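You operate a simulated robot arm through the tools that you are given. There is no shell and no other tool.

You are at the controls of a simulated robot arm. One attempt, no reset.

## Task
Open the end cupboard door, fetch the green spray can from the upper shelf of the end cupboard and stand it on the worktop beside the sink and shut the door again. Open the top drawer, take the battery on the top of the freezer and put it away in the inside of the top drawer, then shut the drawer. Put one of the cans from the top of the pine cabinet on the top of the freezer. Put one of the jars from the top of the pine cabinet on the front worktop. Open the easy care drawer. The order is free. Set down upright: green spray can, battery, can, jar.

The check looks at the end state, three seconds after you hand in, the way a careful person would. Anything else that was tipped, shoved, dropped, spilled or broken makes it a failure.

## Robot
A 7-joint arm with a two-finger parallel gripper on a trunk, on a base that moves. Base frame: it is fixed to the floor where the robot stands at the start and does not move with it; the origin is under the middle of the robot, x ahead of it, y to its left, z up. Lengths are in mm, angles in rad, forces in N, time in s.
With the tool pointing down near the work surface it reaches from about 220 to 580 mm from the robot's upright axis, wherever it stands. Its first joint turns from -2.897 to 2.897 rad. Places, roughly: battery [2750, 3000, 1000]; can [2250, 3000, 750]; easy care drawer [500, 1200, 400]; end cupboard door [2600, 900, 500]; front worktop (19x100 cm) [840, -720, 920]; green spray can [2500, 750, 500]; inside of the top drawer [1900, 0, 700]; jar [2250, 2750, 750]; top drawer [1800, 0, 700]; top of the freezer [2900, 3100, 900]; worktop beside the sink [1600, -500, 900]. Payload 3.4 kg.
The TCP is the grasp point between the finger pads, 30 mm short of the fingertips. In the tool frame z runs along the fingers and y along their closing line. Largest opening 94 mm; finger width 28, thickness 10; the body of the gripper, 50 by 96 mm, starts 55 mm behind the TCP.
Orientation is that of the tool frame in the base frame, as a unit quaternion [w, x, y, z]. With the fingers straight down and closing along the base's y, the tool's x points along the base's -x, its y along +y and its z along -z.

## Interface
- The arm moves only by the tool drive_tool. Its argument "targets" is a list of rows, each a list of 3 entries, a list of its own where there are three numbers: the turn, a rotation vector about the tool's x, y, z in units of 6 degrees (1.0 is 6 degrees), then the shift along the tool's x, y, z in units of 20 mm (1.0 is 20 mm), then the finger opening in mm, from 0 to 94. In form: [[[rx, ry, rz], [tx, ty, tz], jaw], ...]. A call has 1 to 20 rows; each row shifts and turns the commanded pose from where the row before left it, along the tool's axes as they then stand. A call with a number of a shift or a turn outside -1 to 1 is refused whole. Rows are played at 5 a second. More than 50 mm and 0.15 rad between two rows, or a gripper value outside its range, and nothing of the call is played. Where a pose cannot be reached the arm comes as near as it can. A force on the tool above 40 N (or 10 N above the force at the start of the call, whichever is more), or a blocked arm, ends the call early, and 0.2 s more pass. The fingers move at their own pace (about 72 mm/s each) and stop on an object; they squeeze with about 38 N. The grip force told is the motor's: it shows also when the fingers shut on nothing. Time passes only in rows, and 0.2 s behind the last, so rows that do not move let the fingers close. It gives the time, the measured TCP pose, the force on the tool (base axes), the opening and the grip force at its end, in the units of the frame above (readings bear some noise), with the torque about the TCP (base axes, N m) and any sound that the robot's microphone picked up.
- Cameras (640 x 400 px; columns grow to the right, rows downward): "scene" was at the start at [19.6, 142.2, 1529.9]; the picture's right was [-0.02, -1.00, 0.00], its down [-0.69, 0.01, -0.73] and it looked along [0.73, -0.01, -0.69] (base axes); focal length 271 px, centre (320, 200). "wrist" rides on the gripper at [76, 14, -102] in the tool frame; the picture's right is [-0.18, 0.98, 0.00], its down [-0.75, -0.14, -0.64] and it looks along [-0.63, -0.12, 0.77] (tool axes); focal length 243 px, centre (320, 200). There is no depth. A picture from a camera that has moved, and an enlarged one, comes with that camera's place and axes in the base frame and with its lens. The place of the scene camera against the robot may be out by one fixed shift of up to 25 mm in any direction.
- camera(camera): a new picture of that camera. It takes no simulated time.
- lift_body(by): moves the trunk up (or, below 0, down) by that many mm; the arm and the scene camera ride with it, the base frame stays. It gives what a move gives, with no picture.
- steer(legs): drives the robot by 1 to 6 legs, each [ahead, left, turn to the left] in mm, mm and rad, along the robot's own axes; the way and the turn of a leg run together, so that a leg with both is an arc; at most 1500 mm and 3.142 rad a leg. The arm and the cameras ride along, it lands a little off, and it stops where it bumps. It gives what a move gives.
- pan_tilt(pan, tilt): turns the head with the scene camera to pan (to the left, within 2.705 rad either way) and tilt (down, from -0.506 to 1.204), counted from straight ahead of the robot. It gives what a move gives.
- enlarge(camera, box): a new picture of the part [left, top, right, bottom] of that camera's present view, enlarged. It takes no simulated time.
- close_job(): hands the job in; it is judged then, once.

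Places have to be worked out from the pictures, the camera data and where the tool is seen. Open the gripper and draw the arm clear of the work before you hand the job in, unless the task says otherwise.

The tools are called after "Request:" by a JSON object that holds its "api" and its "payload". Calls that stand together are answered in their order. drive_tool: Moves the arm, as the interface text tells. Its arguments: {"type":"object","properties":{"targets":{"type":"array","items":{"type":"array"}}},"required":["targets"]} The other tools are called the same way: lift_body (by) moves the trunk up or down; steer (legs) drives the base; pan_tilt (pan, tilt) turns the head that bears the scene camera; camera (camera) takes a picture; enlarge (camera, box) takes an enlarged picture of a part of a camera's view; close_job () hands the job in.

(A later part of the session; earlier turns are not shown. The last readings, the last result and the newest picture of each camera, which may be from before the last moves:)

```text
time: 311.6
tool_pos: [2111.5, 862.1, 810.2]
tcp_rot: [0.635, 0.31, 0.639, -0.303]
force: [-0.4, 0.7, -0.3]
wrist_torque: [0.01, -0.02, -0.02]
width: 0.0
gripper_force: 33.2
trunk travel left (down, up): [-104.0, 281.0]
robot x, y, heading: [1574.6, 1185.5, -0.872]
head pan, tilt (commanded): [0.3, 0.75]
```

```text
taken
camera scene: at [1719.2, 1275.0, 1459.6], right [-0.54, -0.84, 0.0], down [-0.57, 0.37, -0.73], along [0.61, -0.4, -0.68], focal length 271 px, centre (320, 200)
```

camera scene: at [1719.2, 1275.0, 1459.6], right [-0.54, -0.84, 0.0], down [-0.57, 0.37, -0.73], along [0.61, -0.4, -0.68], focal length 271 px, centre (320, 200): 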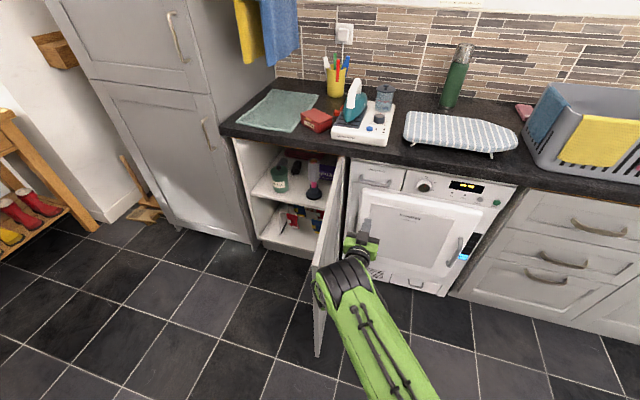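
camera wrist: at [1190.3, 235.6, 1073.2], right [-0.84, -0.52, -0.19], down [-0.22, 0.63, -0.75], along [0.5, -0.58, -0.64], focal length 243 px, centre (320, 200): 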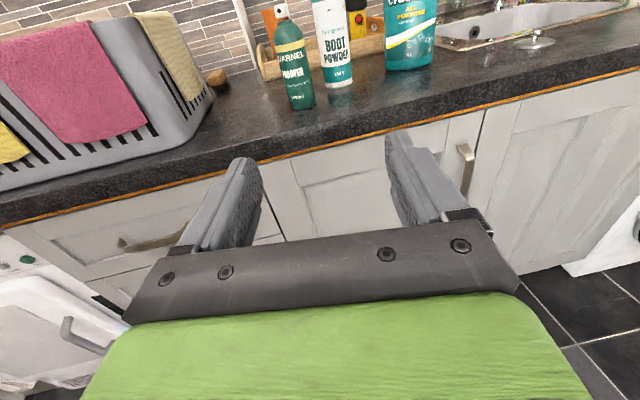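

The hand is just to the right of the door. I continue strafing left to push it.

Request:
{"api": "steer", "payload": {"legs": [[0, 180, 0]]}}

Request:
{"api": "camera", "payload": {"camera": "scene"}}

Request:
{"api": "steer", "payload": {"legs": [[0, 120, 0]]}}

Request:
{"api": "camera", "payload": {"camera": "scene"}}

```text
time: 313.1
tool_pos: [2251.0, 977.0, 809.7]
tcp_rot: [0.635, 0.31, 0.639, -0.304]
force: [0.0, -0.3, 0.5]
wrist_torque: [-0.01, 0.03, 0.05]
width: 0.2
gripper_force: 33.0
trunk travel left (down, up): [-104.0, 281.0]
robot x, y, heading: [1714.3, 1303.1, -0.874]
head pan, tilt (commanded): [0.3, 0.75]
```

```text
taken
camera scene: at [1859.9, 1392.2, 1459.5], right [-0.54, -0.84, 0.0], down [-0.57, 0.37, -0.73], along [0.61, -0.4, -0.68], focal length 271 px, centre (320, 200)
```

scene: 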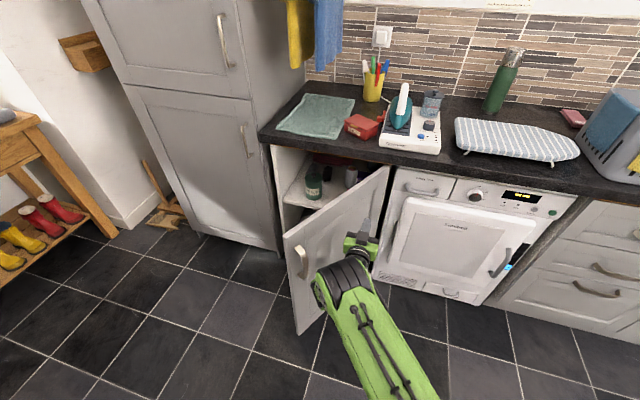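

```text
time: 314.4
tool_pos: [2344.9, 1056.0, 811.1]
tcp_rot: [0.635, 0.31, 0.639, -0.303]
force: [0.4, -0.1, 0.9]
wrist_torque: [0.03, -0.05, -0.05]
width: 0.0
gripper_force: 32.9
trunk travel left (down, up): [-104.0, 281.0]
robot x, y, heading: [1805.4, 1379.3, -0.879]
head pan, tilt (commanded): [0.3, 0.75]
```

```text
taken
camera scene: at [1953.6, 1470.3, 1459.4], right [-0.54, -0.84, 0.0], down [-0.57, 0.37, -0.73], along [0.61, -0.4, -0.68], focal length 271 px, centre (320, 200)
```

scene: 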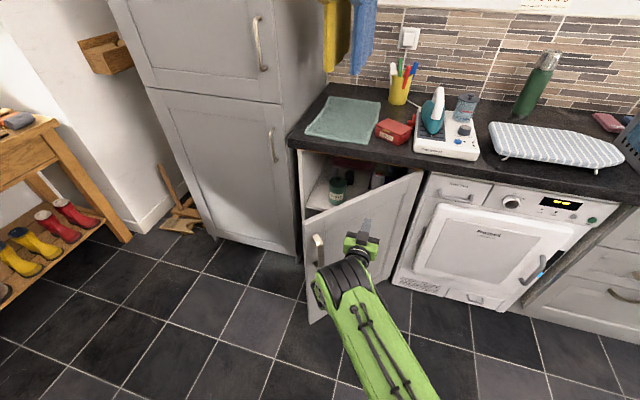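

The door follows (≈50°). Now I push diagonally forward-left.

Request:
{"api": "steer", "payload": {"legs": [[60, 110, 0]]}}

Request:
{"api": "camera", "payload": {"camera": "scene"}}

Request:
{"api": "steer", "payload": {"legs": [[90, 60, 0]]}}

Request:
{"api": "camera", "payload": {"camera": "scene"}}

```text
time: 315.7
tool_pos: [2467.2, 1081.5, 810.2]
tcp_rot: [0.634, 0.311, 0.64, -0.303]
force: [0.3, -0.5, -0.1]
wrist_torque: [-0.02, -0.02, 0.04]
width: 0.3
gripper_force: 32.9
trunk travel left (down, up): [-104.0, 281.0]
robot x, y, heading: [1933.9, 1404.3, -0.876]
head pan, tilt (commanded): [0.3, 0.75]
```

```text
taken
camera scene: at [2077.9, 1495.2, 1459.5], right [-0.55, -0.84, 0.0], down [-0.57, 0.37, -0.73], along [0.61, -0.4, -0.68], focal length 271 px, centre (320, 200)
```

scene: 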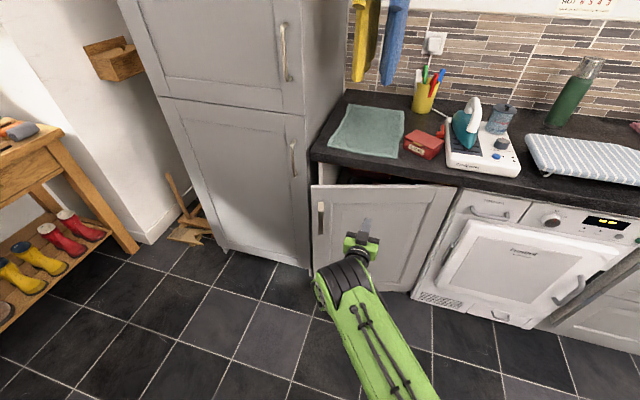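

```text
time: 316.9
tool_pos: [2571.1, 1049.5, 809.6]
tcp_rot: [0.634, 0.311, 0.64, -0.302]
force: [-0.5, -0.3, 0.4]
wrist_torque: [-0.03, 0.02, 0.0]
width: 0.0
gripper_force: 32.8
trunk travel left (down, up): [-104.0, 281.0]
robot x, y, heading: [2037.0, 1373.2, -0.877]
head pan, tilt (commanded): [0.3, 0.75]
```

```text
taken
camera scene: at [2181.5, 1464.0, 1459.5], right [-0.55, -0.84, 0.0], down [-0.57, 0.37, -0.73], along [0.61, -0.4, -0.68], focal length 271 px, centre (320, 200)
```

scene: 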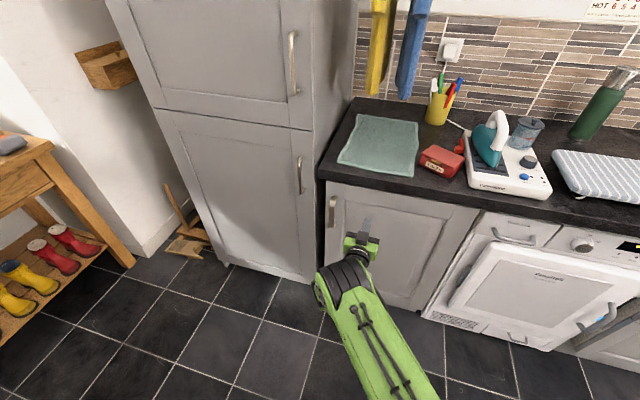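

The door looks nearly shut. I push on until I feel it seated.

Request:
{"api": "steer", "payload": {"legs": [[70, 0, 0]]}}

Request:
{"api": "drive_tool", "payload": {"targets": [[[0, 0, 0], [0, 0, 0.4], 0], [[0, 0, 0], [0, 0, 0.4], 0], [[0, 0, 0], [0, 0, 0.4], 0], [[0, 0, 0], [0, 0, 0.4], 0], [[0, 0, 0], [0, 0, 0.4], 0], [[0, 0, 0], [0, 0, 0.4], 0], [[0, 0, 0], [0, 0, 0.4], 0], [[0, 0, 0], [0, 0, 0.4], 0], [[0, 0, 0], [0, 0, 0.4], 0], [[0, 0, 0], [0, 0, 0.4], 0], [[0, 0, 0], [0, 0, 0.4], 0], [[0, 0, 0], [0, 0, 0.4], 0]]}}

Request:
{"api": "camera", "payload": {"camera": "scene"}}

Request:
{"api": "enlarge", "payload": {"camera": "scene", "box": [300, 130, 500, 280]}}

```text
time: 317.9
tool_pos: [2616.6, 995.6, 810.9]
tcp_rot: [0.634, 0.311, 0.64, -0.303]
force: [0.5, -0.9, -0.7]
wrist_torque: [-0.02, 0.0, 0.01]
width: 0.1
gripper_force: 33.3
trunk travel left (down, up): [-104.0, 281.0]
robot x, y, heading: [2081.6, 1322.4, -0.881]
head pan, tilt (commanded): [0.3, 0.75]
```

```text
time: 319.2
tool_pos: [2638.6, 966.8, 809.2]
tcp_rot: [0.633, 0.31, 0.641, -0.304]
force: [-24.8, 21.5, 9.8]
wrist_torque: [-0.49, -0.46, -0.02]
width: 0.0
gripper_force: 33.4
trunk travel left (down, up): [-104.0, 281.0]
robot x, y, heading: [2082.4, 1320.0, -0.873]
head pan, tilt (commanded): [0.3, 0.75]
stopped in row 6: the force on the tool passed its limit at 53 N (the readings are from after the stop); the commanded pose is now the measured one
```

```text
taken
camera scene: at [2219.1, 1414.8, 1460.1], right [-0.54, -0.84, 0.0], down [-0.57, 0.37, -0.73], along [0.62, -0.4, -0.68], focal length 271 px, centre (320, 200)
```

scene: 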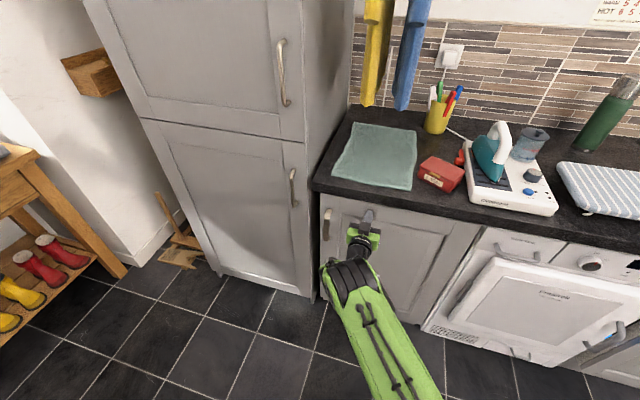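

```text
2.67 times, centred on (400, 205) of scene
camera zoom: at [2219.1, 1414.8, 1460.1], right [-0.54, -0.84, 0.0], down [-0.57, 0.37, -0.73], along [0.62, -0.4, -0.68], focal length 722 px, centre (107, 187)
```

zoom: 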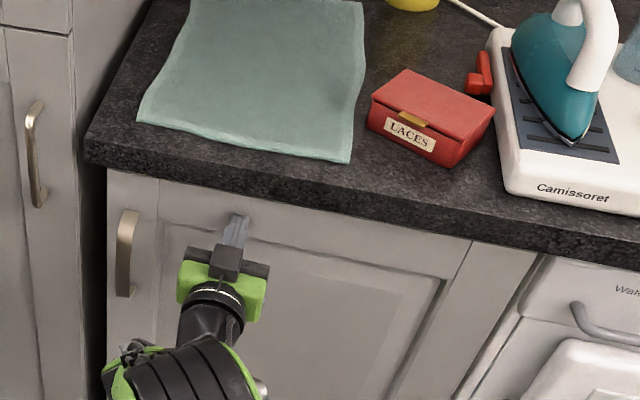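

The door met a firm stop and sits flush. Next, the easy care drawer (handle at z≈400). I back away and pitch the tool partly down while drawing it in, so turning around is safe.

Request:
{"api": "steer", "payload": {"legs": [[-150, 0, 0]]}}

Request:
{"api": "drive_tool", "payload": {"targets": [[[0, 1, 0], [0.2, 0.5, -0.8], 0], [[0, 1, 0], [0.2, 0.5, -0.8], 0], [[0, 1, 0], [0.2, 0.5, -0.8], 0], [[0, 1, 0], [0.2, 0.5, -0.8], 0], [[0, 1, 0], [0.2, 0, -0.8], 0], [[0, 1, 0], [0.2, 0, -0.8], 0], [[0, 1, 0], [0.2, 0, -0.8], 0], [[0, 0, 0], [0, 0, 0], 0]]}}

Request:
{"api": "camera", "payload": {"camera": "scene"}}

```text
time: 320.5
tool_pos: [2544.4, 1079.5, 806.5]
tcp_rot: [0.632, 0.311, 0.641, -0.303]
force: [-1.0, 0.7, 0.0]
wrist_torque: [-0.01, 0.01, 0.0]
width: 0.3
gripper_force: 32.8
trunk travel left (down, up): [-104.0, 281.0]
robot x, y, heading: [1983.5, 1432.4, -0.88]
head pan, tilt (commanded): [0.3, 0.75]
```

```text
time: 322.3
tool_pos: [2507.1, 1192.9, 814.5]
tcp_rot: [0.359, 0.4, 0.826, -0.171]
force: [-0.1, -0.5, 1.3]
wrist_torque: [-0.03, 0.0, 0.02]
width: 0.0
gripper_force: 33.1
trunk travel left (down, up): [-104.0, 281.0]
robot x, y, heading: [1986.9, 1436.6, -0.883]
head pan, tilt (commanded): [0.3, 0.75]
```

```text
taken
camera scene: at [2129.4, 1525.5, 1459.6], right [-0.55, -0.84, 0.0], down [-0.57, 0.37, -0.73], along [0.61, -0.4, -0.68], focal length 271 px, centre (320, 200)
```

scene: 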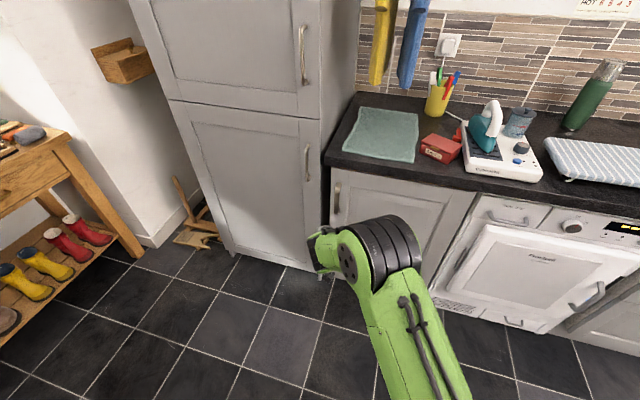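

Request:
{"api": "drive_tool", "payload": {"targets": [[[0, 0, 0], [0, -1, 0], 0], [[0, 0, 0], [0, -1, 0], 0], [[0, 0, 0], [0, -1, 0], 0], [[0, 0, 0], [0, -1, 0], 0], [[0, 0, 0], [0, -1, 0], 0], [[0, 0, 0], [0, -1, 0], 0], [[0, 0, 0], [0, -1, 0], 0], [[0, 0, 0], [0, -1, 0], 0], [[0, 0, 0], [0, -1, 0], 0], [[0, 0, 0], [0, -1, 0], 0], [[0, 0, 0], [0, -1, 0], 0], [[0, 0, 0], [0, -1, 0], 0]]}}

Request:
{"api": "steer", "payload": {"legs": [[0, -700, 0], [0, -640, 0]]}}

Request:
{"api": "steer", "payload": {"legs": [[0, 0, 3.141]]}}

Request:
{"api": "pan_tilt", "payload": {"pan": -0.1, "tilt": 0.85}}

Request:
{"api": "camera", "payload": {"camera": "scene"}}

```text
time: 324.9
tool_pos: [2317.5, 1043.6, 815.2]
tcp_rot: [0.359, 0.401, 0.825, -0.172]
force: [0.1, 0.2, 1.0]
wrist_torque: [0.0, 0.01, 0.0]
width: 0.1
gripper_force: 33.1
trunk travel left (down, up): [-104.0, 281.0]
robot x, y, heading: [1984.7, 1433.6, -0.874]
head pan, tilt (commanded): [0.3, 0.75]
```

```text
time: 331.9
tool_pos: [1312.0, 191.8, 814.3]
tcp_rot: [0.36, 0.393, 0.829, -0.167]
force: [0.4, 0.1, -0.1]
wrist_torque: [0.0, -0.01, -0.01]
width: 0.1
gripper_force: 33.5
trunk travel left (down, up): [-104.0, 281.0]
robot x, y, heading: [969.1, 576.8, -0.864]
head pan, tilt (commanded): [0.3, 0.75]
```

```text
time: 339.7
tool_pos: [615.5, 951.7, 814.8]
tcp_rot: [-0.161, 0.836, -0.378, -0.364]
force: [-0.1, -0.5, 0.2]
wrist_torque: [0.01, 0.02, 0.06]
width: 0.0
gripper_force: 33.0
trunk travel left (down, up): [-104.0, 281.0]
robot x, y, heading: [971.3, 577.1, 2.32]
head pan, tilt (commanded): [0.3, 0.75]
```

```text
time: 340.6
tool_pos: [615.5, 950.4, 816.3]
tcp_rot: [-0.162, 0.836, -0.378, -0.364]
force: [0.0, -0.2, -0.9]
wrist_torque: [-0.02, -0.01, 0.02]
width: 0.0
gripper_force: 33.2
trunk travel left (down, up): [-104.0, 281.0]
robot x, y, heading: [970.9, 580.8, 2.315]
head pan, tilt (commanded): [-0.099, 0.85]
```

```text
taken
camera scene: at [849.4, 484.4, 1451.6], right [0.8, 0.6, 0.0], down [0.45, -0.6, -0.66], along [-0.4, 0.53, -0.75], focal length 271 px, centre (320, 200)
```

scene: 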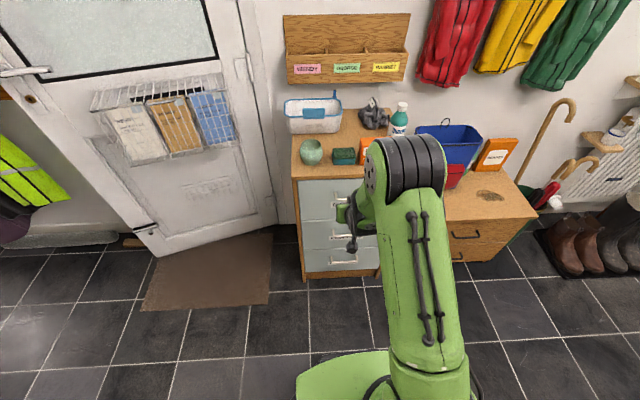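

I'm facing the chest. I'll correct the heading slightly and zoom in on its handles.

Request:
{"api": "steer", "payload": {"legs": [[-30, 0, -0.055]]}}

Request:
{"api": "enlarge", "payload": {"camera": "scene", "box": [270, 120, 430, 300]}}

Request:
{"api": "camera", "payload": {"camera": "wrist"}}

```text
time: 341.4
tool_pos: [657.4, 946.4, 815.8]
tcp_rot: [-0.172, 0.825, -0.4, -0.36]
force: [0.4, -0.8, 0.5]
wrist_torque: [0.01, -0.02, -0.01]
width: 0.0
gripper_force: 32.6
trunk travel left (down, up): [-104.0, 281.0]
robot x, y, heading: [991.3, 555.1, 2.264]
head pan, tilt (commanded): [-0.099, 0.85]
```

```text
2.22 times, centred on (350, 210) of scene
camera zoom: at [866.0, 467.2, 1451.7], right [0.83, 0.56, 0.0], down [0.42, -0.62, -0.66], along [-0.37, 0.55, -0.75], focal length 602 px, centre (253, 178)
```

zoom: 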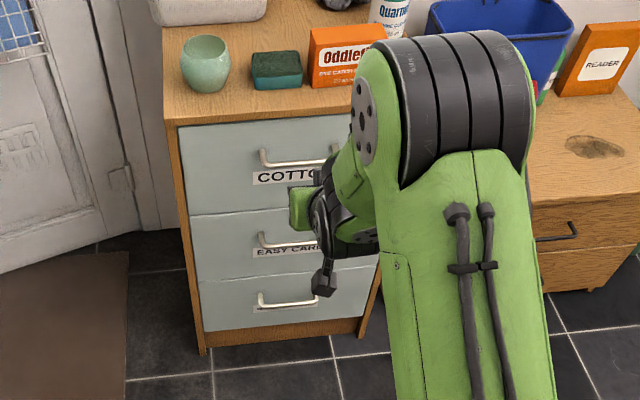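

```text
taken
camera wrist: at [724.4, 838.3, 830.6], right [-0.85, -0.51, 0.14], down [0.09, 0.13, 0.99], along [-0.52, 0.85, -0.06], focal length 243 px, centre (320, 200)
```

wrist: 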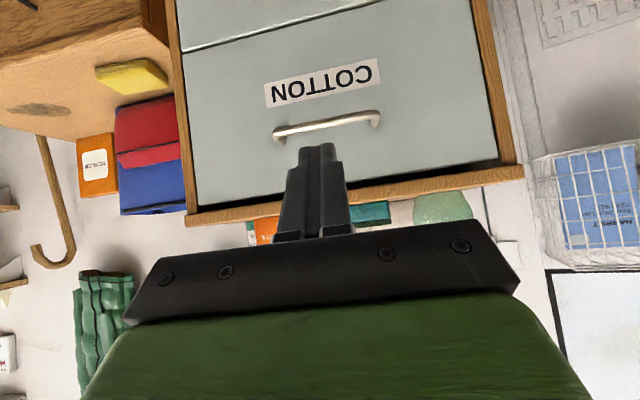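

The chest handles sit at about v≈450, z≈725/485/270; the middle one (EASY CARE) is at u≈1107, z≈485. I roll the gripper +90° so the fingers can straddle the horizontal bar, keeping the 43° downward tilt.

Request:
{"api": "drive_tool", "payload": {"targets": [[[0, 0, 1], [0, 0, 0], 0], [[0, 0, 1], [0, 0, 0], 0], [[0, 0, 1], [0, 0, 0], 0], [[0, 0, 1], [0, 0, 0], 0], [[0, 0, 1], [0, 0, 0], 0], [[0, 0, 1], [0, 0, 0], 0], [[0, 0, 1], [0, 0, 0], 0], [[0, 0, 1], [0, 0, 0], 0], [[0, 0, 1], [0, 0, 0], 0], [[0, 0, 1], [0, 0, 0], 0], [[0, 0, 1], [0, 0, 0], 0], [[0, 0, 1], [0, 0, 0], 0], [[0, 0, 1], [0, 0, 0], 0], [[0, 0, 1], [0, 0, 0], 0], [[0, 0, 1], [0, 0, 0], 0], [[0, 0, 0], [0, 0, 0], 0]]}}

Request:
{"api": "lift_body", "payload": {"by": -102}}

Request:
{"api": "camera", "payload": {"camera": "scene"}}

Request:
{"api": "camera", "payload": {"camera": "wrist"}}

```text
time: 344.8
tool_pos: [657.2, 948.4, 814.7]
tcp_rot: [-0.133, -0.3, 0.866, 0.376]
force: [0.2, 0.8, -0.9]
wrist_torque: [-0.03, -0.01, -0.05]
width: 0.1
gripper_force: 32.7
trunk travel left (down, up): [-104.0, 281.0]
robot x, y, heading: [988.6, 555.9, 2.261]
head pan, tilt (commanded): [-0.099, 0.85]
```

```text
time: 346.2
tool_pos: [655.5, 947.5, 713.8]
tcp_rot: [-0.133, -0.301, 0.867, 0.375]
force: [0.6, -0.4, -0.2]
wrist_torque: [0.04, -0.01, 0.0]
width: 0.0
gripper_force: 32.6
trunk travel left (down, up): [-2.0, 383.0]
robot x, y, heading: [990.8, 557.6, 2.263]
head pan, tilt (commanded): [-0.099, 0.85]
```

```text
taken
camera scene: at [864.8, 468.4, 1350.0], right [0.83, 0.56, 0.0], down [0.42, -0.62, -0.66], along [-0.37, 0.55, -0.75], focal length 271 px, centre (320, 200)
```

scene: 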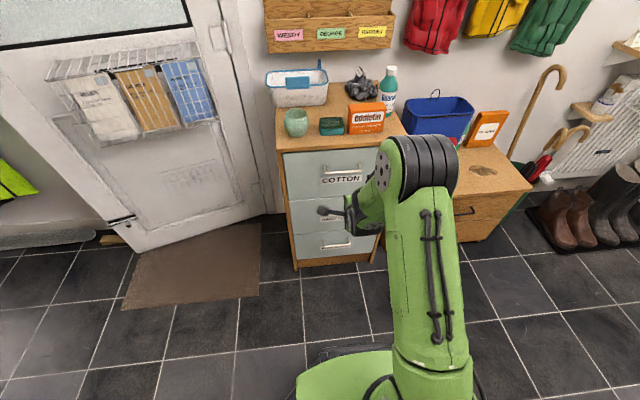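

```text
taken
camera wrist: at [637.3, 849.2, 794.6], right [-0.27, 0.64, 0.72], down [0.94, 0.03, 0.33], along [0.19, 0.77, -0.61], focal length 243 px, centre (320, 200)
```

wrist: 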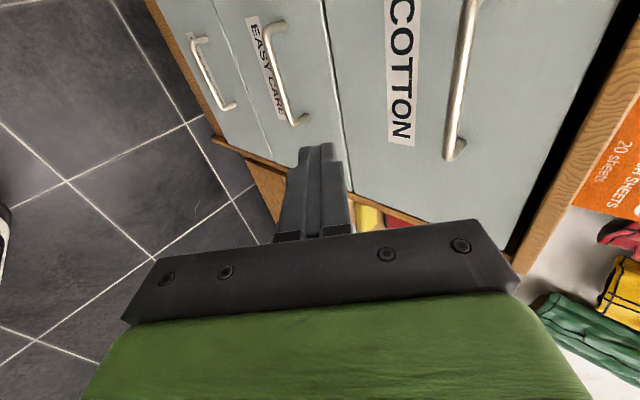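

Now the wrist camera sees the EASY CARE handle well. I lower the tool toward it to triangulate more precisely.

Request:
{"api": "drive_tool", "payload": {"targets": [[[0, 0, 0], [0, -0.73, 0.685], 50], [[0, 0, 0], [0, -0.73, 0.685], 50], [[0, 0, 0], [0, -0.73, 0.685], 50], [[0, 0, 0], [0, -0.73, 0.685], 50], [[0, 0, 0], [0, -0.73, 0.685], 50], [[0, 0, 0], [0, -0.73, 0.685], 50], [[0, 0, 0], [0, 0, 0], 50]]}}

Request:
{"api": "camera", "payload": {"camera": "wrist"}}

Request:
{"api": "camera", "payload": {"camera": "scene"}}

```text
time: 347.8
tool_pos: [654.7, 948.1, 593.0]
tcp_rot: [-0.134, -0.301, 0.866, 0.376]
force: [-0.4, -0.8, -0.1]
wrist_torque: [0.01, 0.01, 0.02]
width: 50.0
gripper_force: 0.1
trunk travel left (down, up): [-2.0, 383.0]
robot x, y, heading: [984.3, 553.0, 2.263]
head pan, tilt (commanded): [-0.099, 0.85]
```

```text
taken
camera wrist: at [636.2, 850.0, 674.4], right [-0.27, 0.64, 0.72], down [0.94, 0.03, 0.33], along [0.19, 0.77, -0.61], focal length 243 px, centre (320, 200)
```

wrist: 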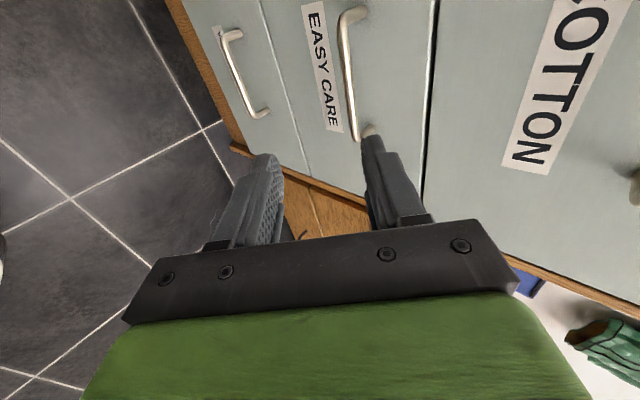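

```text
taken
camera scene: at [864.7, 468.5, 1350.1], right [0.83, 0.56, 0.0], down [0.42, -0.62, -0.66], along [-0.37, 0.55, -0.75], focal length 271 px, centre (320, 200)
```

scene: 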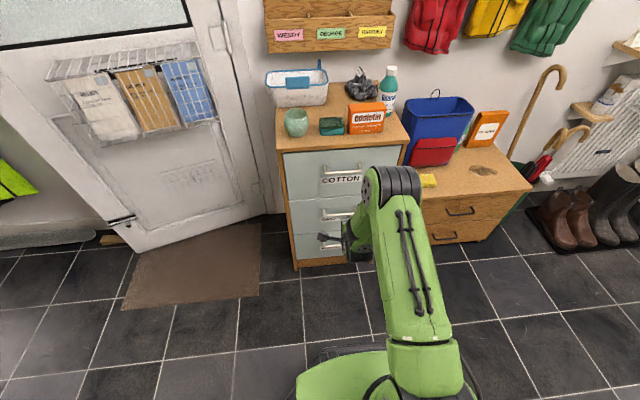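

Triangulated: the EASY CARE bar center is at about (555, 1062, 493), i.e. +30 mm in tool y and 179 mm ahead. I align and approach with a narrow opening.

Request:
{"api": "drive_tool", "payload": {"targets": [[[0, 0, 0], [0.2, 0.75, 0.5], 40], [[0, 0, 0], [0.15, 0.75, 0.5], 30], [[0, 0, 0], [0, 0, 1], 28], [[0, 0, 0], [0, 0, 1], 28], [[0, 0, 0], [0, 0, 1], 28], [[0, 0, 0], [0, 0, 1], 28], [[0, 0, 0], [0, 0, 0], 28]]}}

Request:
{"api": "camera", "payload": {"camera": "wrist"}}

```text
time: 349.4
tool_pos: [592.2, 1016.3, 546.8]
tcp_rot: [-0.133, -0.3, 0.867, 0.375]
force: [0.0, 0.0, -0.2]
wrist_torque: [0.02, -0.02, -0.03]
width: 28.0
gripper_force: 0.0
trunk travel left (down, up): [-2.0, 383.0]
robot x, y, heading: [991.2, 552.2, 2.261]
head pan, tilt (commanded): [-0.099, 0.85]
```

```text
taken
camera wrist: at [574.1, 919.1, 628.1], right [-0.27, 0.64, 0.72], down [0.94, 0.03, 0.33], along [0.19, 0.77, -0.61], focal length 243 px, centre (320, 200)
```

wrist: 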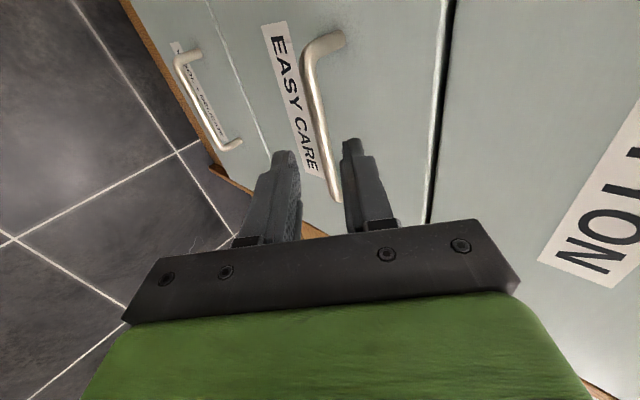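

Aligned: the bar lies right on the approach line, ~80 mm ahead. I advance 66 mm and close.

Request:
{"api": "drive_tool", "payload": {"targets": [[[0, 0, 0], [0, 0, 0.8], 28], [[0, 0, 0], [0, 0, 0.8], 28], [[0, 0, 0], [0, 0, 0.8], 28], [[0, 0, 0], [0, 0, 0.5], 28], [[0, 0, 0], [0, 0, 0.4], 28], [[0, 0, 0], [0, 0, 0], 28]]}}

Request:
{"api": "camera", "payload": {"camera": "wrist"}}

```text
time: 350.8
tool_pos: [563.3, 1051.6, 505.1]
tcp_rot: [-0.134, -0.3, 0.865, 0.378]
force: [17.5, -19.2, 20.7]
wrist_torque: [0.36, 0.63, 0.27]
width: 25.8
gripper_force: 0.0
trunk travel left (down, up): [-2.0, 383.0]
robot x, y, heading: [990.6, 553.4, 2.259]
head pan, tilt (commanded): [-0.099, 0.85]
stopped in row 6: the force on the tool passed its limit at 41 N (the readings are from after the stop); the commanded pose is now the measured one
```

```text
taken
camera wrist: at [544.8, 953.3, 586.4], right [-0.27, 0.64, 0.72], down [0.94, 0.03, 0.33], along [0.19, 0.77, -0.61], focal length 243 px, centre (320, 200)
```

wrist: 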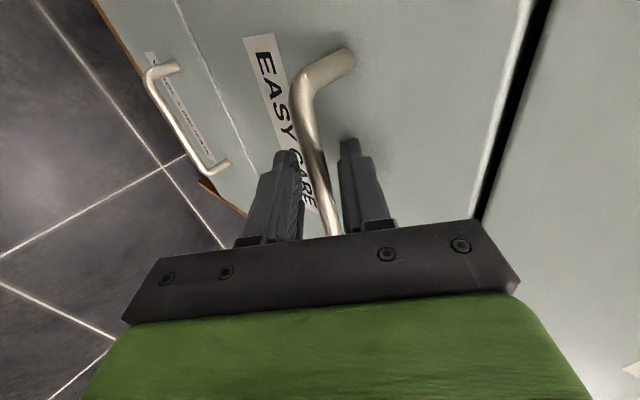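

The back fingertip touched the drawer face, with the bar between the fingers. I ease back 3 mm and close.

Request:
{"api": "drive_tool", "payload": {"targets": [[[0, 0, 0], [0, 0, -0.15], 26], [[0, 0, 0], [0, 0, 0], 16], [[0, 0, 0], [0, 0, 0], 6], [[0, 0, 0], [0, 0, 0], 0], [[0, 0, 0], [0, 0, 0], 0]]}}

Request:
{"api": "camera", "payload": {"camera": "wrist"}}

```text
time: 351.9
tool_pos: [564.0, 1051.9, 505.0]
tcp_rot: [-0.134, -0.302, 0.866, 0.376]
force: [-2.3, 1.9, 6.6]
wrist_torque: [0.5, -0.57, 0.8]
width: 15.0
gripper_force: 45.1
trunk travel left (down, up): [-2.0, 383.0]
robot x, y, heading: [992.8, 556.5, 2.263]
head pan, tilt (commanded): [-0.099, 0.85]
```

```text
taken
camera wrist: at [544.6, 953.4, 586.2], right [-0.27, 0.64, 0.72], down [0.94, 0.03, 0.33], along [0.19, 0.77, -0.61], focal length 243 px, centre (320, 200)
```

wrist: 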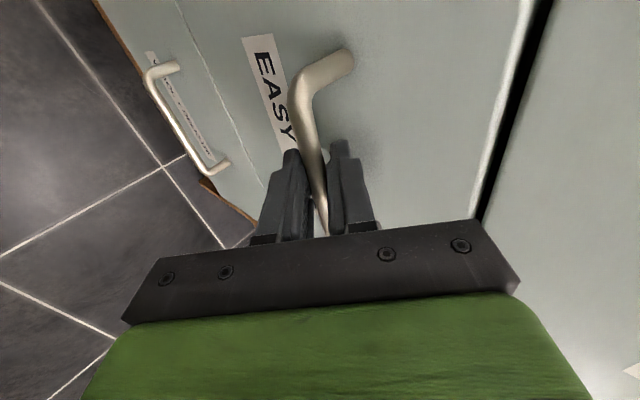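

Bar gripped (15 mm). I pull the drawer by backing the base.

Request:
{"api": "steer", "payload": {"legs": [[-60, 0, 0]]}}

Request:
{"api": "steer", "payload": {"legs": [[-80, 0, 0]]}}

Request:
{"api": "camera", "payload": {"camera": "scene"}}

```text
time: 352.9
tool_pos: [600.8, 1006.9, 504.5]
tcp_rot: [-0.133, -0.301, 0.866, 0.377]
force: [5.0, 2.4, 10.1]
wrist_torque: [0.57, -0.61, 0.58]
width: 14.7
gripper_force: 45.3
trunk travel left (down, up): [-2.0, 383.0]
robot x, y, heading: [1031.4, 506.7, 2.266]
head pan, tilt (commanded): [-0.099, 0.85]
```

```text
time: 354.0
tool_pos: [652.0, 945.3, 505.4]
tcp_rot: [-0.132, -0.301, 0.866, 0.378]
force: [4.1, 1.6, 7.3]
wrist_torque: [0.61, -0.62, 0.56]
width: 14.7
gripper_force: 45.0
trunk travel left (down, up): [-2.0, 383.0]
robot x, y, heading: [1081.4, 448.6, 2.26]
head pan, tilt (commanded): [-0.099, 0.85]
```

```text
taken
camera scene: at [954.4, 360.6, 1350.1], right [0.83, 0.56, 0.0], down [0.42, -0.62, -0.66], along [-0.37, 0.55, -0.75], focal length 271 px, centre (320, 200)
```

scene: 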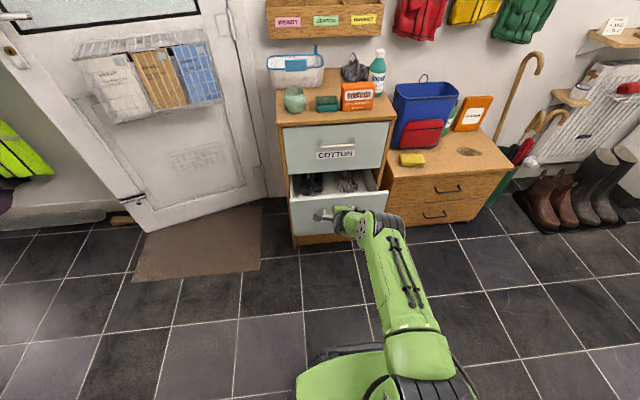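

The drawer is opening smoothly. I pull another 110 mm.

Request:
{"api": "steer", "payload": {"legs": [[-60, 0, 0]]}}

Request:
{"api": "steer", "payload": {"legs": [[-60, 0, 0]]}}

Request:
{"api": "camera", "payload": {"camera": "scene"}}

```text
time: 354.9
tool_pos: [690.1, 900.8, 504.9]
tcp_rot: [-0.131, -0.3, 0.867, 0.377]
force: [4.0, 2.3, 5.5]
wrist_torque: [0.64, -0.7, 0.59]
width: 14.8
gripper_force: 45.1
trunk travel left (down, up): [-2.0, 383.0]
robot x, y, heading: [1118.3, 401.6, 2.261]
head pan, tilt (commanded): [-0.099, 0.85]
```

```text
time: 355.9
tool_pos: [731.0, 855.1, 504.5]
tcp_rot: [-0.131, -0.301, 0.866, 0.377]
force: [2.5, -0.1, 5.2]
wrist_torque: [0.62, -0.67, 0.63]
width: 14.5
gripper_force: 44.8
trunk travel left (down, up): [-2.0, 383.0]
robot x, y, heading: [1154.2, 357.0, 2.261]
head pan, tilt (commanded): [-0.099, 0.85]
```

```text
taken
camera scene: at [1030.4, 268.6, 1350.1], right [0.83, 0.56, 0.0], down [0.42, -0.62, -0.66], along [-0.37, 0.55, -0.75], focal length 271 px, centre (320, 200)
```

scene: 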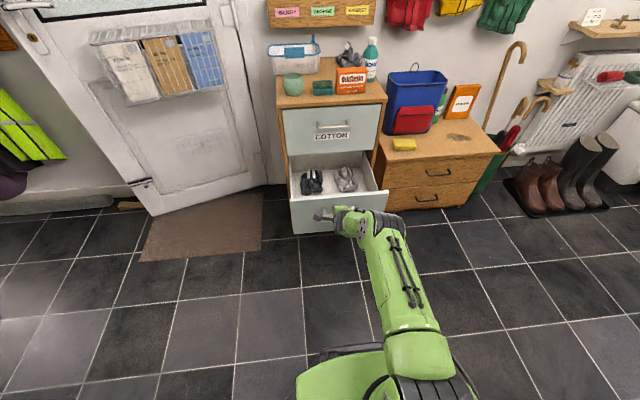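

The EASY CARE drawer is open about 258 mm. I release the bar and withdraw along the tool axis.

Request:
{"api": "drive_tool", "payload": {"targets": [[[0, 0, 0], [0, 0, 0], 22], [[0, 0, 0], [0, 0, 0], 30], [[0, 0, 0], [0, 0, 0], 30], [[0, 0, 0], [0, 0, -0.5], 30], [[0, 0, 0], [0, 0, -1], 30], [[0, 0, 0], [0, 0, -1], 30], [[0, 0, 0], [0, 0, -1], 30], [[0, 0, 0], [0, 0, -1], 30], [[0, 0, 0], [0, 0, -1], 30], [[0, 0, 0], [0, 0, -1], 30], [[0, 0, 0], [0, 0, 0], 30]]}}

Request:
{"api": "camera", "payload": {"camera": "scene"}}

Request:
{"api": "camera", "payload": {"camera": "wrist"}}

```text
time: 358.3
tool_pos: [787.8, 779.4, 595.2]
tcp_rot: [-0.13, -0.3, 0.866, 0.377]
force: [-1.0, 0.5, 0.8]
wrist_torque: [0.0, -0.01, -0.02]
width: 30.2
gripper_force: 0.1
trunk travel left (down, up): [-2.0, 383.0]
robot x, y, heading: [1156.1, 354.1, 2.262]
head pan, tilt (commanded): [-0.099, 0.85]
```

```text
taken
camera scene: at [1030.0, 269.2, 1350.1], right [0.83, 0.56, 0.0], down [0.42, -0.62, -0.66], along [-0.37, 0.55, -0.75], focal length 271 px, centre (320, 200)
```

scene: 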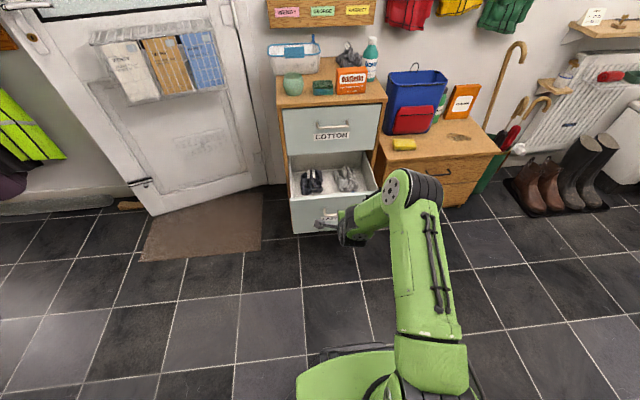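

```text
taken
camera wrist: at [769.7, 681.3, 676.3], right [-0.27, 0.64, 0.72], down [0.94, 0.02, 0.33], along [0.2, 0.77, -0.61], focal length 243 px, centre (320, 200)
```

wrist: 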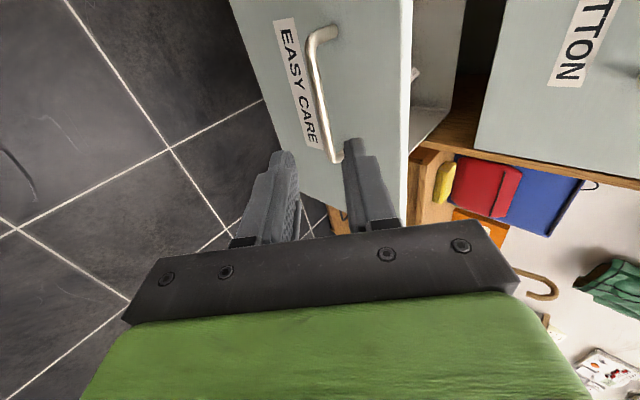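

The drawer stays open. Now the jar: I raise the trunk and rotate the tool to point straight down, pulling it inward a little.

Request:
{"api": "lift_body", "payload": {"by": 260}}

Request:
{"api": "drive_tool", "payload": {"targets": [[[1, 0, 0], [0, -0.3, -0.6], 40], [[1, 0, 0], [0, -0.3, -0.6], 60], [[1, 0, 0], [0, -0.4, -0.5], 80], [[1, 0, 0], [0, -0.5, -0.4], 94], [[1, 0, 0], [0, -0.6, -0.3], 94], [[1, 0, 0], [0, -0.7, -0.2], 94], [[1, 0, 0], [0, -0.7, 0], 94], [[0.8, 0, 0], [0, -0.7, 0], 94], [[0, 0, 0], [0, 0, 0], 94]]}}

Request:
{"api": "camera", "payload": {"camera": "scene"}}

```text
time: 361.0
tool_pos: [789.4, 779.5, 853.8]
tcp_rot: [-0.131, -0.3, 0.866, 0.378]
force: [0.2, 0.1, 0.2]
wrist_torque: [-0.03, 0.03, 0.01]
width: 29.9
gripper_force: 0.1
trunk travel left (down, up): [-262.0, 123.0]
robot x, y, heading: [1156.5, 358.8, 2.263]
head pan, tilt (commanded): [-0.099, 0.85]
```

```text
time: 363.0
tool_pos: [854.6, 697.4, 865.6]
tcp_rot: [0.0, -0.328, 0.945, 0.002]
force: [-0.2, 0.3, 1.0]
wrist_torque: [-0.02, 0.01, -0.01]
width: 94.2
gripper_force: 0.1
trunk travel left (down, up): [-262.0, 123.0]
robot x, y, heading: [1154.4, 353.8, 2.261]
head pan, tilt (commanded): [-0.099, 0.85]
```

```text
taken
camera scene: at [1029.9, 269.3, 1609.0], right [0.83, 0.56, 0.0], down [0.42, -0.62, -0.66], along [-0.37, 0.55, -0.75], focal length 271 px, centre (320, 200)
```

scene: 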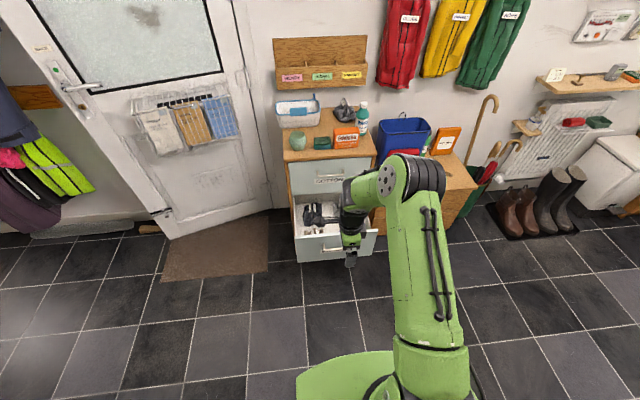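

The tool is vertical. I rotate it −180° about its axis so the camera will face the crate's interior (+u side) for the jar.

Request:
{"api": "drive_tool", "payload": {"targets": [[[0, 0, -1], [0, 0, 0], 94], [[0, 0, -1], [0, 0, 0], 94], [[0, 0, -1], [0, 0, 0], 94], [[0, 0, -1], [0, 0, 0], 94], [[0, 0, -1], [0, 0, 0], 94], [[0, 0, -1], [0, 0, 0], 94], [[0, 0, -1], [0, 0, 0], 94], [[0, 0, -1], [0, 0, 0], 94], [[0, 0, -1], [0, 0, 0], 94], [[0, 0, -1], [0, 0, 0], 94], [[0, 0, -1], [0, 0, 0], 94], [[0, 0, -1], [0, 0, 0], 94], [[0, 0, -1], [0, 0, 0], 94], [[0, 0, -1], [0, 0, 0], 94], [[0, 0, -1], [0, 0, 0], 94]]}}

Request:
{"api": "drive_tool", "payload": {"targets": [[[0, 0, -1], [0, 0, 0], 94], [[0, 0, -1], [0, 0, 0], 94], [[0, 0, -1], [0, 0, 0], 94], [[0, 0, -1], [0, 0, 0], 94], [[0, 0, -1], [0, 0, 0], 94], [[0, 0, -1], [0, 0, 0], 94], [[0, 0, -1], [0, 0, 0], 94], [[0, 0, -1], [0, 0, 0], 94], [[0, 0, -1], [0, 0, 0], 94], [[0, 0, -1], [0, 0, 0], 94], [[0, 0, -1], [0, 0, 0], 94], [[0, 0, -1], [0, 0, 0], 94], [[0, 0, -1], [0, 0, 0], 94], [[0, 0, -1], [0, 0, 0], 94], [[0, 0, -1], [0, 0, 0], 94]]}}

```text
time: 366.2
tool_pos: [853.3, 696.2, 865.0]
tcp_rot: [-0.002, 0.9, -0.435, -0.003]
force: [0.5, 0.5, 0.5]
wrist_torque: [-0.04, 0.03, 0.01]
width: 94.0
gripper_force: 0.0
trunk travel left (down, up): [-262.0, 123.0]
robot x, y, heading: [1154.6, 355.1, 2.263]
head pan, tilt (commanded): [-0.099, 0.85]
```

```text
time: 369.4
tool_pos: [854.5, 697.5, 865.0]
tcp_rot: [-0.003, 0.945, 0.328, -0.001]
force: [0.2, 0.2, -1.8]
wrist_torque: [0.0, -0.01, -0.01]
width: 94.1
gripper_force: 0.0
trunk travel left (down, up): [-262.0, 123.0]
robot x, y, heading: [1158.0, 356.7, 2.261]
head pan, tilt (commanded): [-0.099, 0.85]
```

Request:
{"api": "lift_body", "payload": {"by": 120}}

Request:
{"api": "steer", "payload": {"legs": [[0, -1200, 0], [160, -1110, 0]]}}

Request:
{"api": "pan_tilt", "payload": {"pan": -0.1, "tilt": 0.8}}

Request:
{"api": "camera", "payload": {"camera": "scene"}}

```text
time: 370.9
tool_pos: [854.5, 697.0, 986.3]
tcp_rot: [-0.003, 0.945, 0.327, -0.001]
force: [-0.4, -0.7, -0.6]
wrist_torque: [0.01, -0.01, 0.0]
width: 94.1
gripper_force: 0.0
trunk travel left (down, up): [-382.0, 3.0]
robot x, y, heading: [1153.3, 354.6, 2.262]
head pan, tilt (commanded): [-0.099, 0.85]
```

```text
time: 382.5
tool_pos: [2556.6, 2322.4, 986.3]
tcp_rot: [-0.002, 0.944, 0.33, 0.0]
force: [-0.2, -0.4, 0.3]
wrist_torque: [-0.01, 0.01, -0.01]
width: 93.9
gripper_force: 0.3
trunk travel left (down, up): [-382.0, 3.0]
robot x, y, heading: [2862.0, 1982.0, 2.27]
head pan, tilt (commanded): [-0.099, 0.85]
```

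```text
time: 383.1
tool_pos: [2558.6, 2322.2, 986.3]
tcp_rot: [-0.002, 0.944, 0.33, 0.0]
force: [-1.4, 0.2, -0.2]
wrist_torque: [0.03, 0.04, -0.02]
width: 93.9
gripper_force: 0.0
trunk travel left (down, up): [-382.0, 3.0]
robot x, y, heading: [2859.0, 1981.4, 2.27]
head pan, tilt (commanded): [-0.099, 0.799]
```

```text
taken
camera scene: at [2734.1, 1897.4, 1733.3], right [0.83, 0.56, 0.0], down [0.4, -0.59, -0.7], along [-0.39, 0.58, -0.72], focal length 271 px, centre (320, 200)
```

scene: 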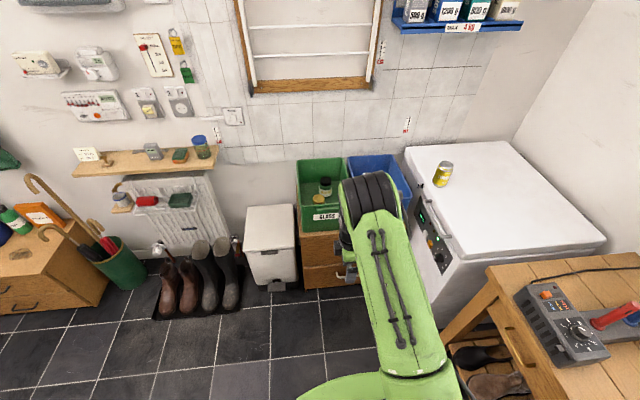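

I'm in front of the crates; everything there is as left. I drive forward to within reach of the jars and look with the wrist camera.

Request:
{"api": "steer", "payload": {"legs": [[400, 40, -0.008]]}}

Request:
{"api": "camera", "payload": {"camera": "wrist"}}

Request:
{"api": "camera", "payload": {"camera": "scene"}}

```text
time: 385.6
tool_pos: [2273.0, 2602.2, 987.3]
tcp_rot: [-0.003, 0.945, 0.328, 0.0]
force: [0.8, 0.0, -0.7]
wrist_torque: [-0.03, -0.03, -0.02]
width: 94.2
gripper_force: 0.1
trunk travel left (down, up): [-382.0, 3.0]
robot x, y, heading: [2577.0, 2259.9, 2.264]
head pan, tilt (commanded): [-0.099, 0.799]
```

```text
taken
camera wrist: at [2342.5, 2638.0, 1088.9], right [0.46, -0.89, 0.0], down [-0.68, -0.36, 0.64], along [-0.57, -0.3, -0.77], focal length 243 px, centre (320, 200)
```

wrist: 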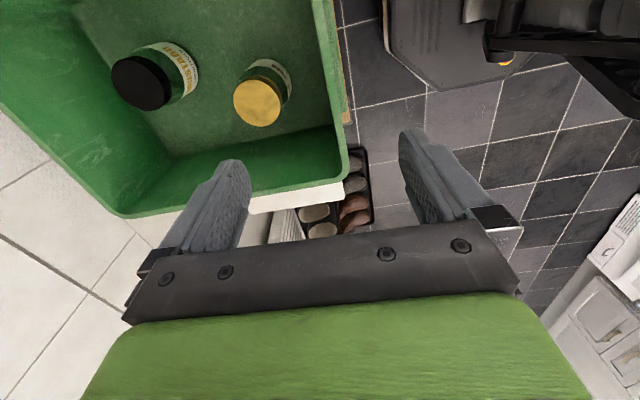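

```text
taken
camera scene: at [2447.9, 2177.4, 1733.3], right [0.83, 0.56, 0.0], down [0.4, -0.59, -0.7], along [-0.39, 0.58, -0.72], focal length 271 px, centre (320, 200)
```

scene: 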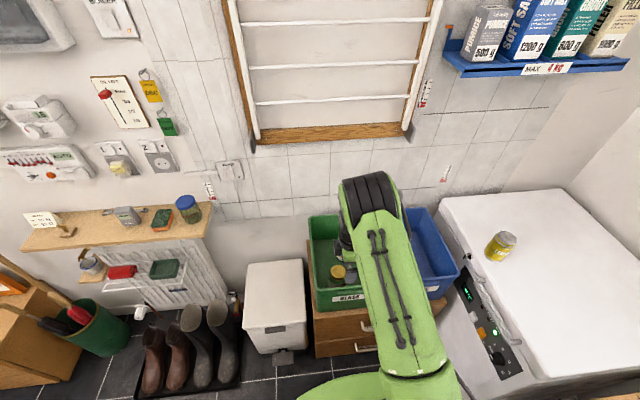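

The gold-lid jar's lid is at about (2206, 2662, ~755). I move over it at this height and verify the alignment.

Request:
{"api": "drive_tool", "payload": {"targets": [[[0, 0, 0], [-0.146, -0.884, 0], 94], [[0, 0, 0], [-0.146, -0.884, 0], 94], [[0, 0, 0], [-0.146, -0.884, 0], 94], [[0, 0, 0], [-0.146, -0.884, 0], 94], [[0, 0, 0], [-0.146, -0.884, 0], 94], [[0, 0, 0], [0, 0, 0], 94]]}}

Request:
{"api": "camera", "payload": {"camera": "wrist"}}

```text
time: 387.0
tool_pos: [2207.8, 2662.6, 987.1]
tcp_rot: [-0.003, 0.944, 0.329, -0.001]
force: [-0.7, 0.1, 0.7]
wrist_torque: [0.0, -0.01, 0.03]
width: 94.2
gripper_force: 0.1
trunk travel left (down, up): [-382.0, 3.0]
robot x, y, heading: [2572.0, 2263.9, 2.26]
head pan, tilt (commanded): [-0.099, 0.799]
```

```text
taken
camera wrist: at [2276.1, 2698.0, 1090.2], right [0.46, -0.89, 0.0], down [-0.68, -0.36, 0.64], along [-0.57, -0.3, -0.77], focal length 243 px, centre (320, 200)
```

wrist: 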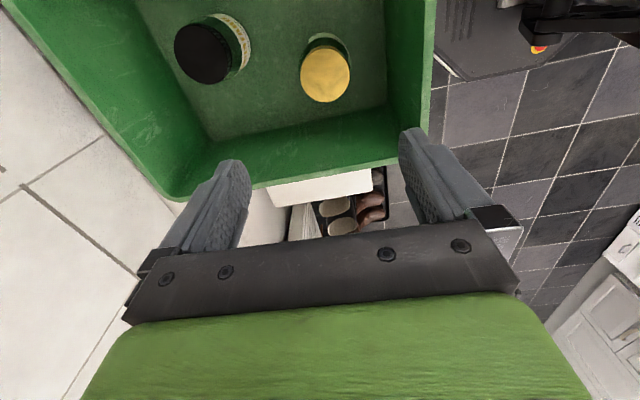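

Nearly centered. I make a small correction and lower the trunk partway to refine.

Request:
{"api": "drive_tool", "payload": {"targets": [[[0, 0, 0], [0.25, 0.25, 0], 94], [[0, 0, 0], [0, 0, 0], 94]]}}

Request:
{"api": "lift_body", "payload": {"by": -110}}

Request:
{"api": "camera", "payload": {"camera": "wrist"}}

```text
time: 387.6
tool_pos: [2213.8, 2660.6, 987.2]
tcp_rot: [-0.003, 0.945, 0.328, -0.001]
force: [0.7, 0.7, -0.7]
wrist_torque: [-0.04, 0.02, -0.03]
width: 94.1
gripper_force: 0.0
trunk travel left (down, up): [-382.0, 3.0]
robot x, y, heading: [2577.9, 2260.6, 2.261]
head pan, tilt (commanded): [-0.099, 0.799]
```

```text
time: 389.0
tool_pos: [2215.0, 2662.7, 875.6]
tcp_rot: [-0.002, 0.945, 0.328, -0.001]
force: [-0.6, -0.4, 0.1]
wrist_torque: [0.0, 0.01, 0.02]
width: 94.2
gripper_force: 0.0
trunk travel left (down, up): [-272.0, 113.0]
robot x, y, heading: [2574.3, 2262.5, 2.262]
head pan, tilt (commanded): [-0.099, 0.799]
```

```text
taken
camera wrist: at [2283.4, 2697.4, 979.2], right [0.46, -0.89, -0.01], down [-0.68, -0.36, 0.64], along [-0.57, -0.29, -0.77], focal length 243 px, centre (320, 200)
```

wrist: 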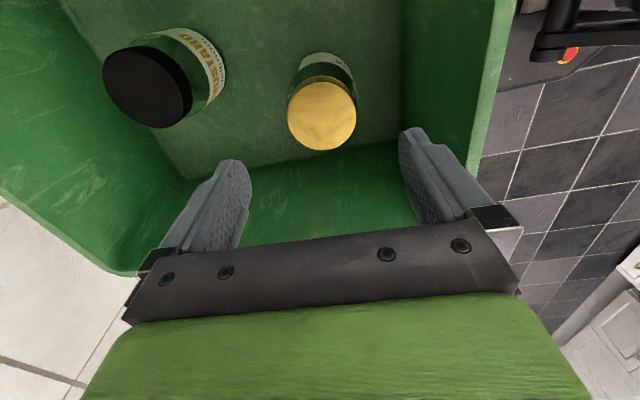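

The lid top is at z≈772 and centered. I narrow the opening to 82 mm and lower by 100 mm, then look again.

Request:
{"api": "drive_tool", "payload": {"targets": [[[0, 0, 0], [0, 0.05, 0], 82], [[0, 0, 0], [0, 0, 0], 82]]}}

Request:
{"api": "lift_body", "payload": {"by": -85}}

Request:
{"api": "camera", "payload": {"camera": "wrist"}}

Request:
{"api": "camera", "payload": {"camera": "scene"}}

```text
time: 389.6
tool_pos: [2214.4, 2661.0, 877.2]
tcp_rot: [-0.003, 0.945, 0.328, -0.001]
force: [0.0, 0.5, -0.1]
wrist_torque: [-0.03, 0.02, 0.03]
width: 82.1
gripper_force: 0.1
trunk travel left (down, up): [-272.0, 113.0]
robot x, y, heading: [2574.8, 2261.2, 2.26]
head pan, tilt (commanded): [-0.099, 0.799]
```

```text
time: 390.8
tool_pos: [2216.1, 2661.6, 792.2]
tcp_rot: [-0.002, 0.945, 0.328, 0.0]
force: [-0.5, 1.0, 0.1]
wrist_torque: [-0.03, 0.0, -0.01]
width: 82.4
gripper_force: 0.1
trunk travel left (down, up): [-187.0, 198.0]
robot x, y, heading: [2575.0, 2258.9, 2.258]
head pan, tilt (commanded): [-0.099, 0.799]
```

```text
taken
camera wrist: at [2284.4, 2696.9, 895.0], right [0.46, -0.89, -0.01], down [-0.68, -0.36, 0.64], along [-0.57, -0.29, -0.77], focal length 243 px, centre (320, 200)
```

wrist: 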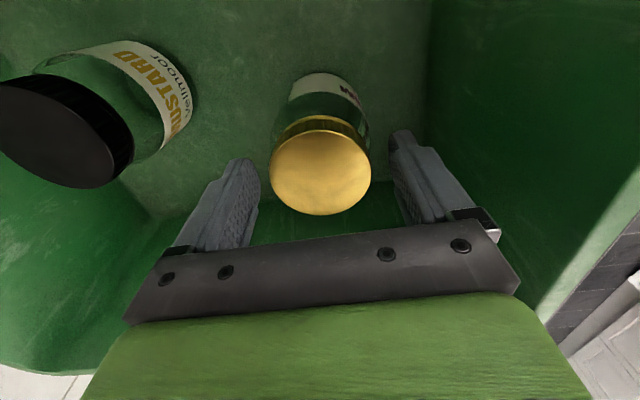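

```text
taken
camera scene: at [2448.6, 2176.9, 1538.7], right [0.83, 0.56, 0.0], down [0.4, -0.59, -0.7], along [-0.39, 0.58, -0.72], focal length 271 px, centre (320, 200)
```

scene: 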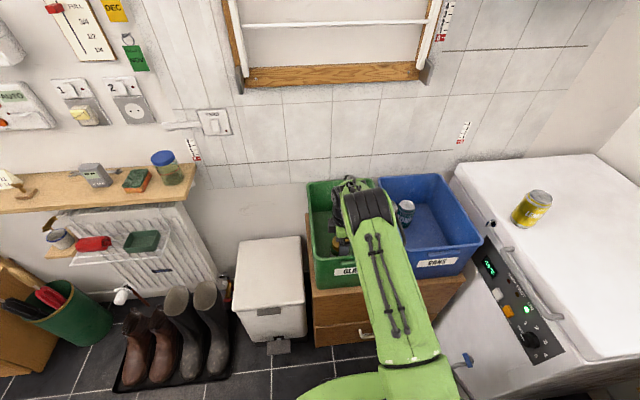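

The jar is centered between the fingers. I lower another 42 mm and close.

Request:
{"api": "lift_body", "payload": {"by": -42}}

Request:
{"api": "drive_tool", "payload": {"targets": [[[0, 0, 0], [0, 0, 0], 72], [[0, 0, 0], [0, 0, 0], 64], [[0, 0, 0], [0, 0, 0], 56], [[0, 0, 0], [0, 0, 0], 48], [[0, 0, 0], [0, 0, 0], 44], [[0, 0, 0], [0, 0, 0], 44]]}}

Request:
{"api": "camera", "payload": {"camera": "wrist"}}

```text
time: 391.7
tool_pos: [2215.2, 2661.2, 750.0]
tcp_rot: [-0.002, 0.945, 0.328, -0.001]
force: [0.0, -0.7, -0.2]
wrist_torque: [0.02, 0.01, -0.02]
width: 81.8
gripper_force: 0.1
trunk travel left (down, up): [-145.0, 240.0]
robot x, y, heading: [2575.2, 2261.2, 2.264]
head pan, tilt (commanded): [-0.099, 0.799]
```

```text
time: 393.1
tool_pos: [2214.6, 2661.1, 749.8]
tcp_rot: [-0.003, 0.945, 0.328, -0.001]
force: [-1.2, -0.1, 2.3]
wrist_torque: [-0.12, -0.03, -0.01]
width: 67.0
gripper_force: 38.1
trunk travel left (down, up): [-145.0, 240.0]
robot x, y, heading: [2574.1, 2261.3, 2.265]
head pan, tilt (commanded): [-0.099, 0.799]
```

```text
taken
camera wrist: at [2284.3, 2696.8, 853.4], right [0.46, -0.89, -0.01], down [-0.68, -0.36, 0.64], along [-0.57, -0.29, -0.77], focal length 243 px, centre (320, 200)
```

wrist: 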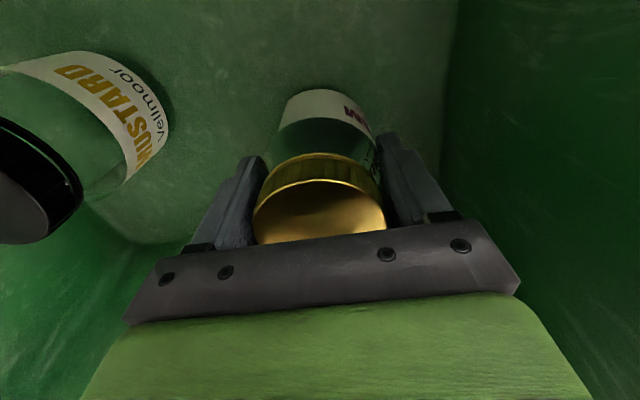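

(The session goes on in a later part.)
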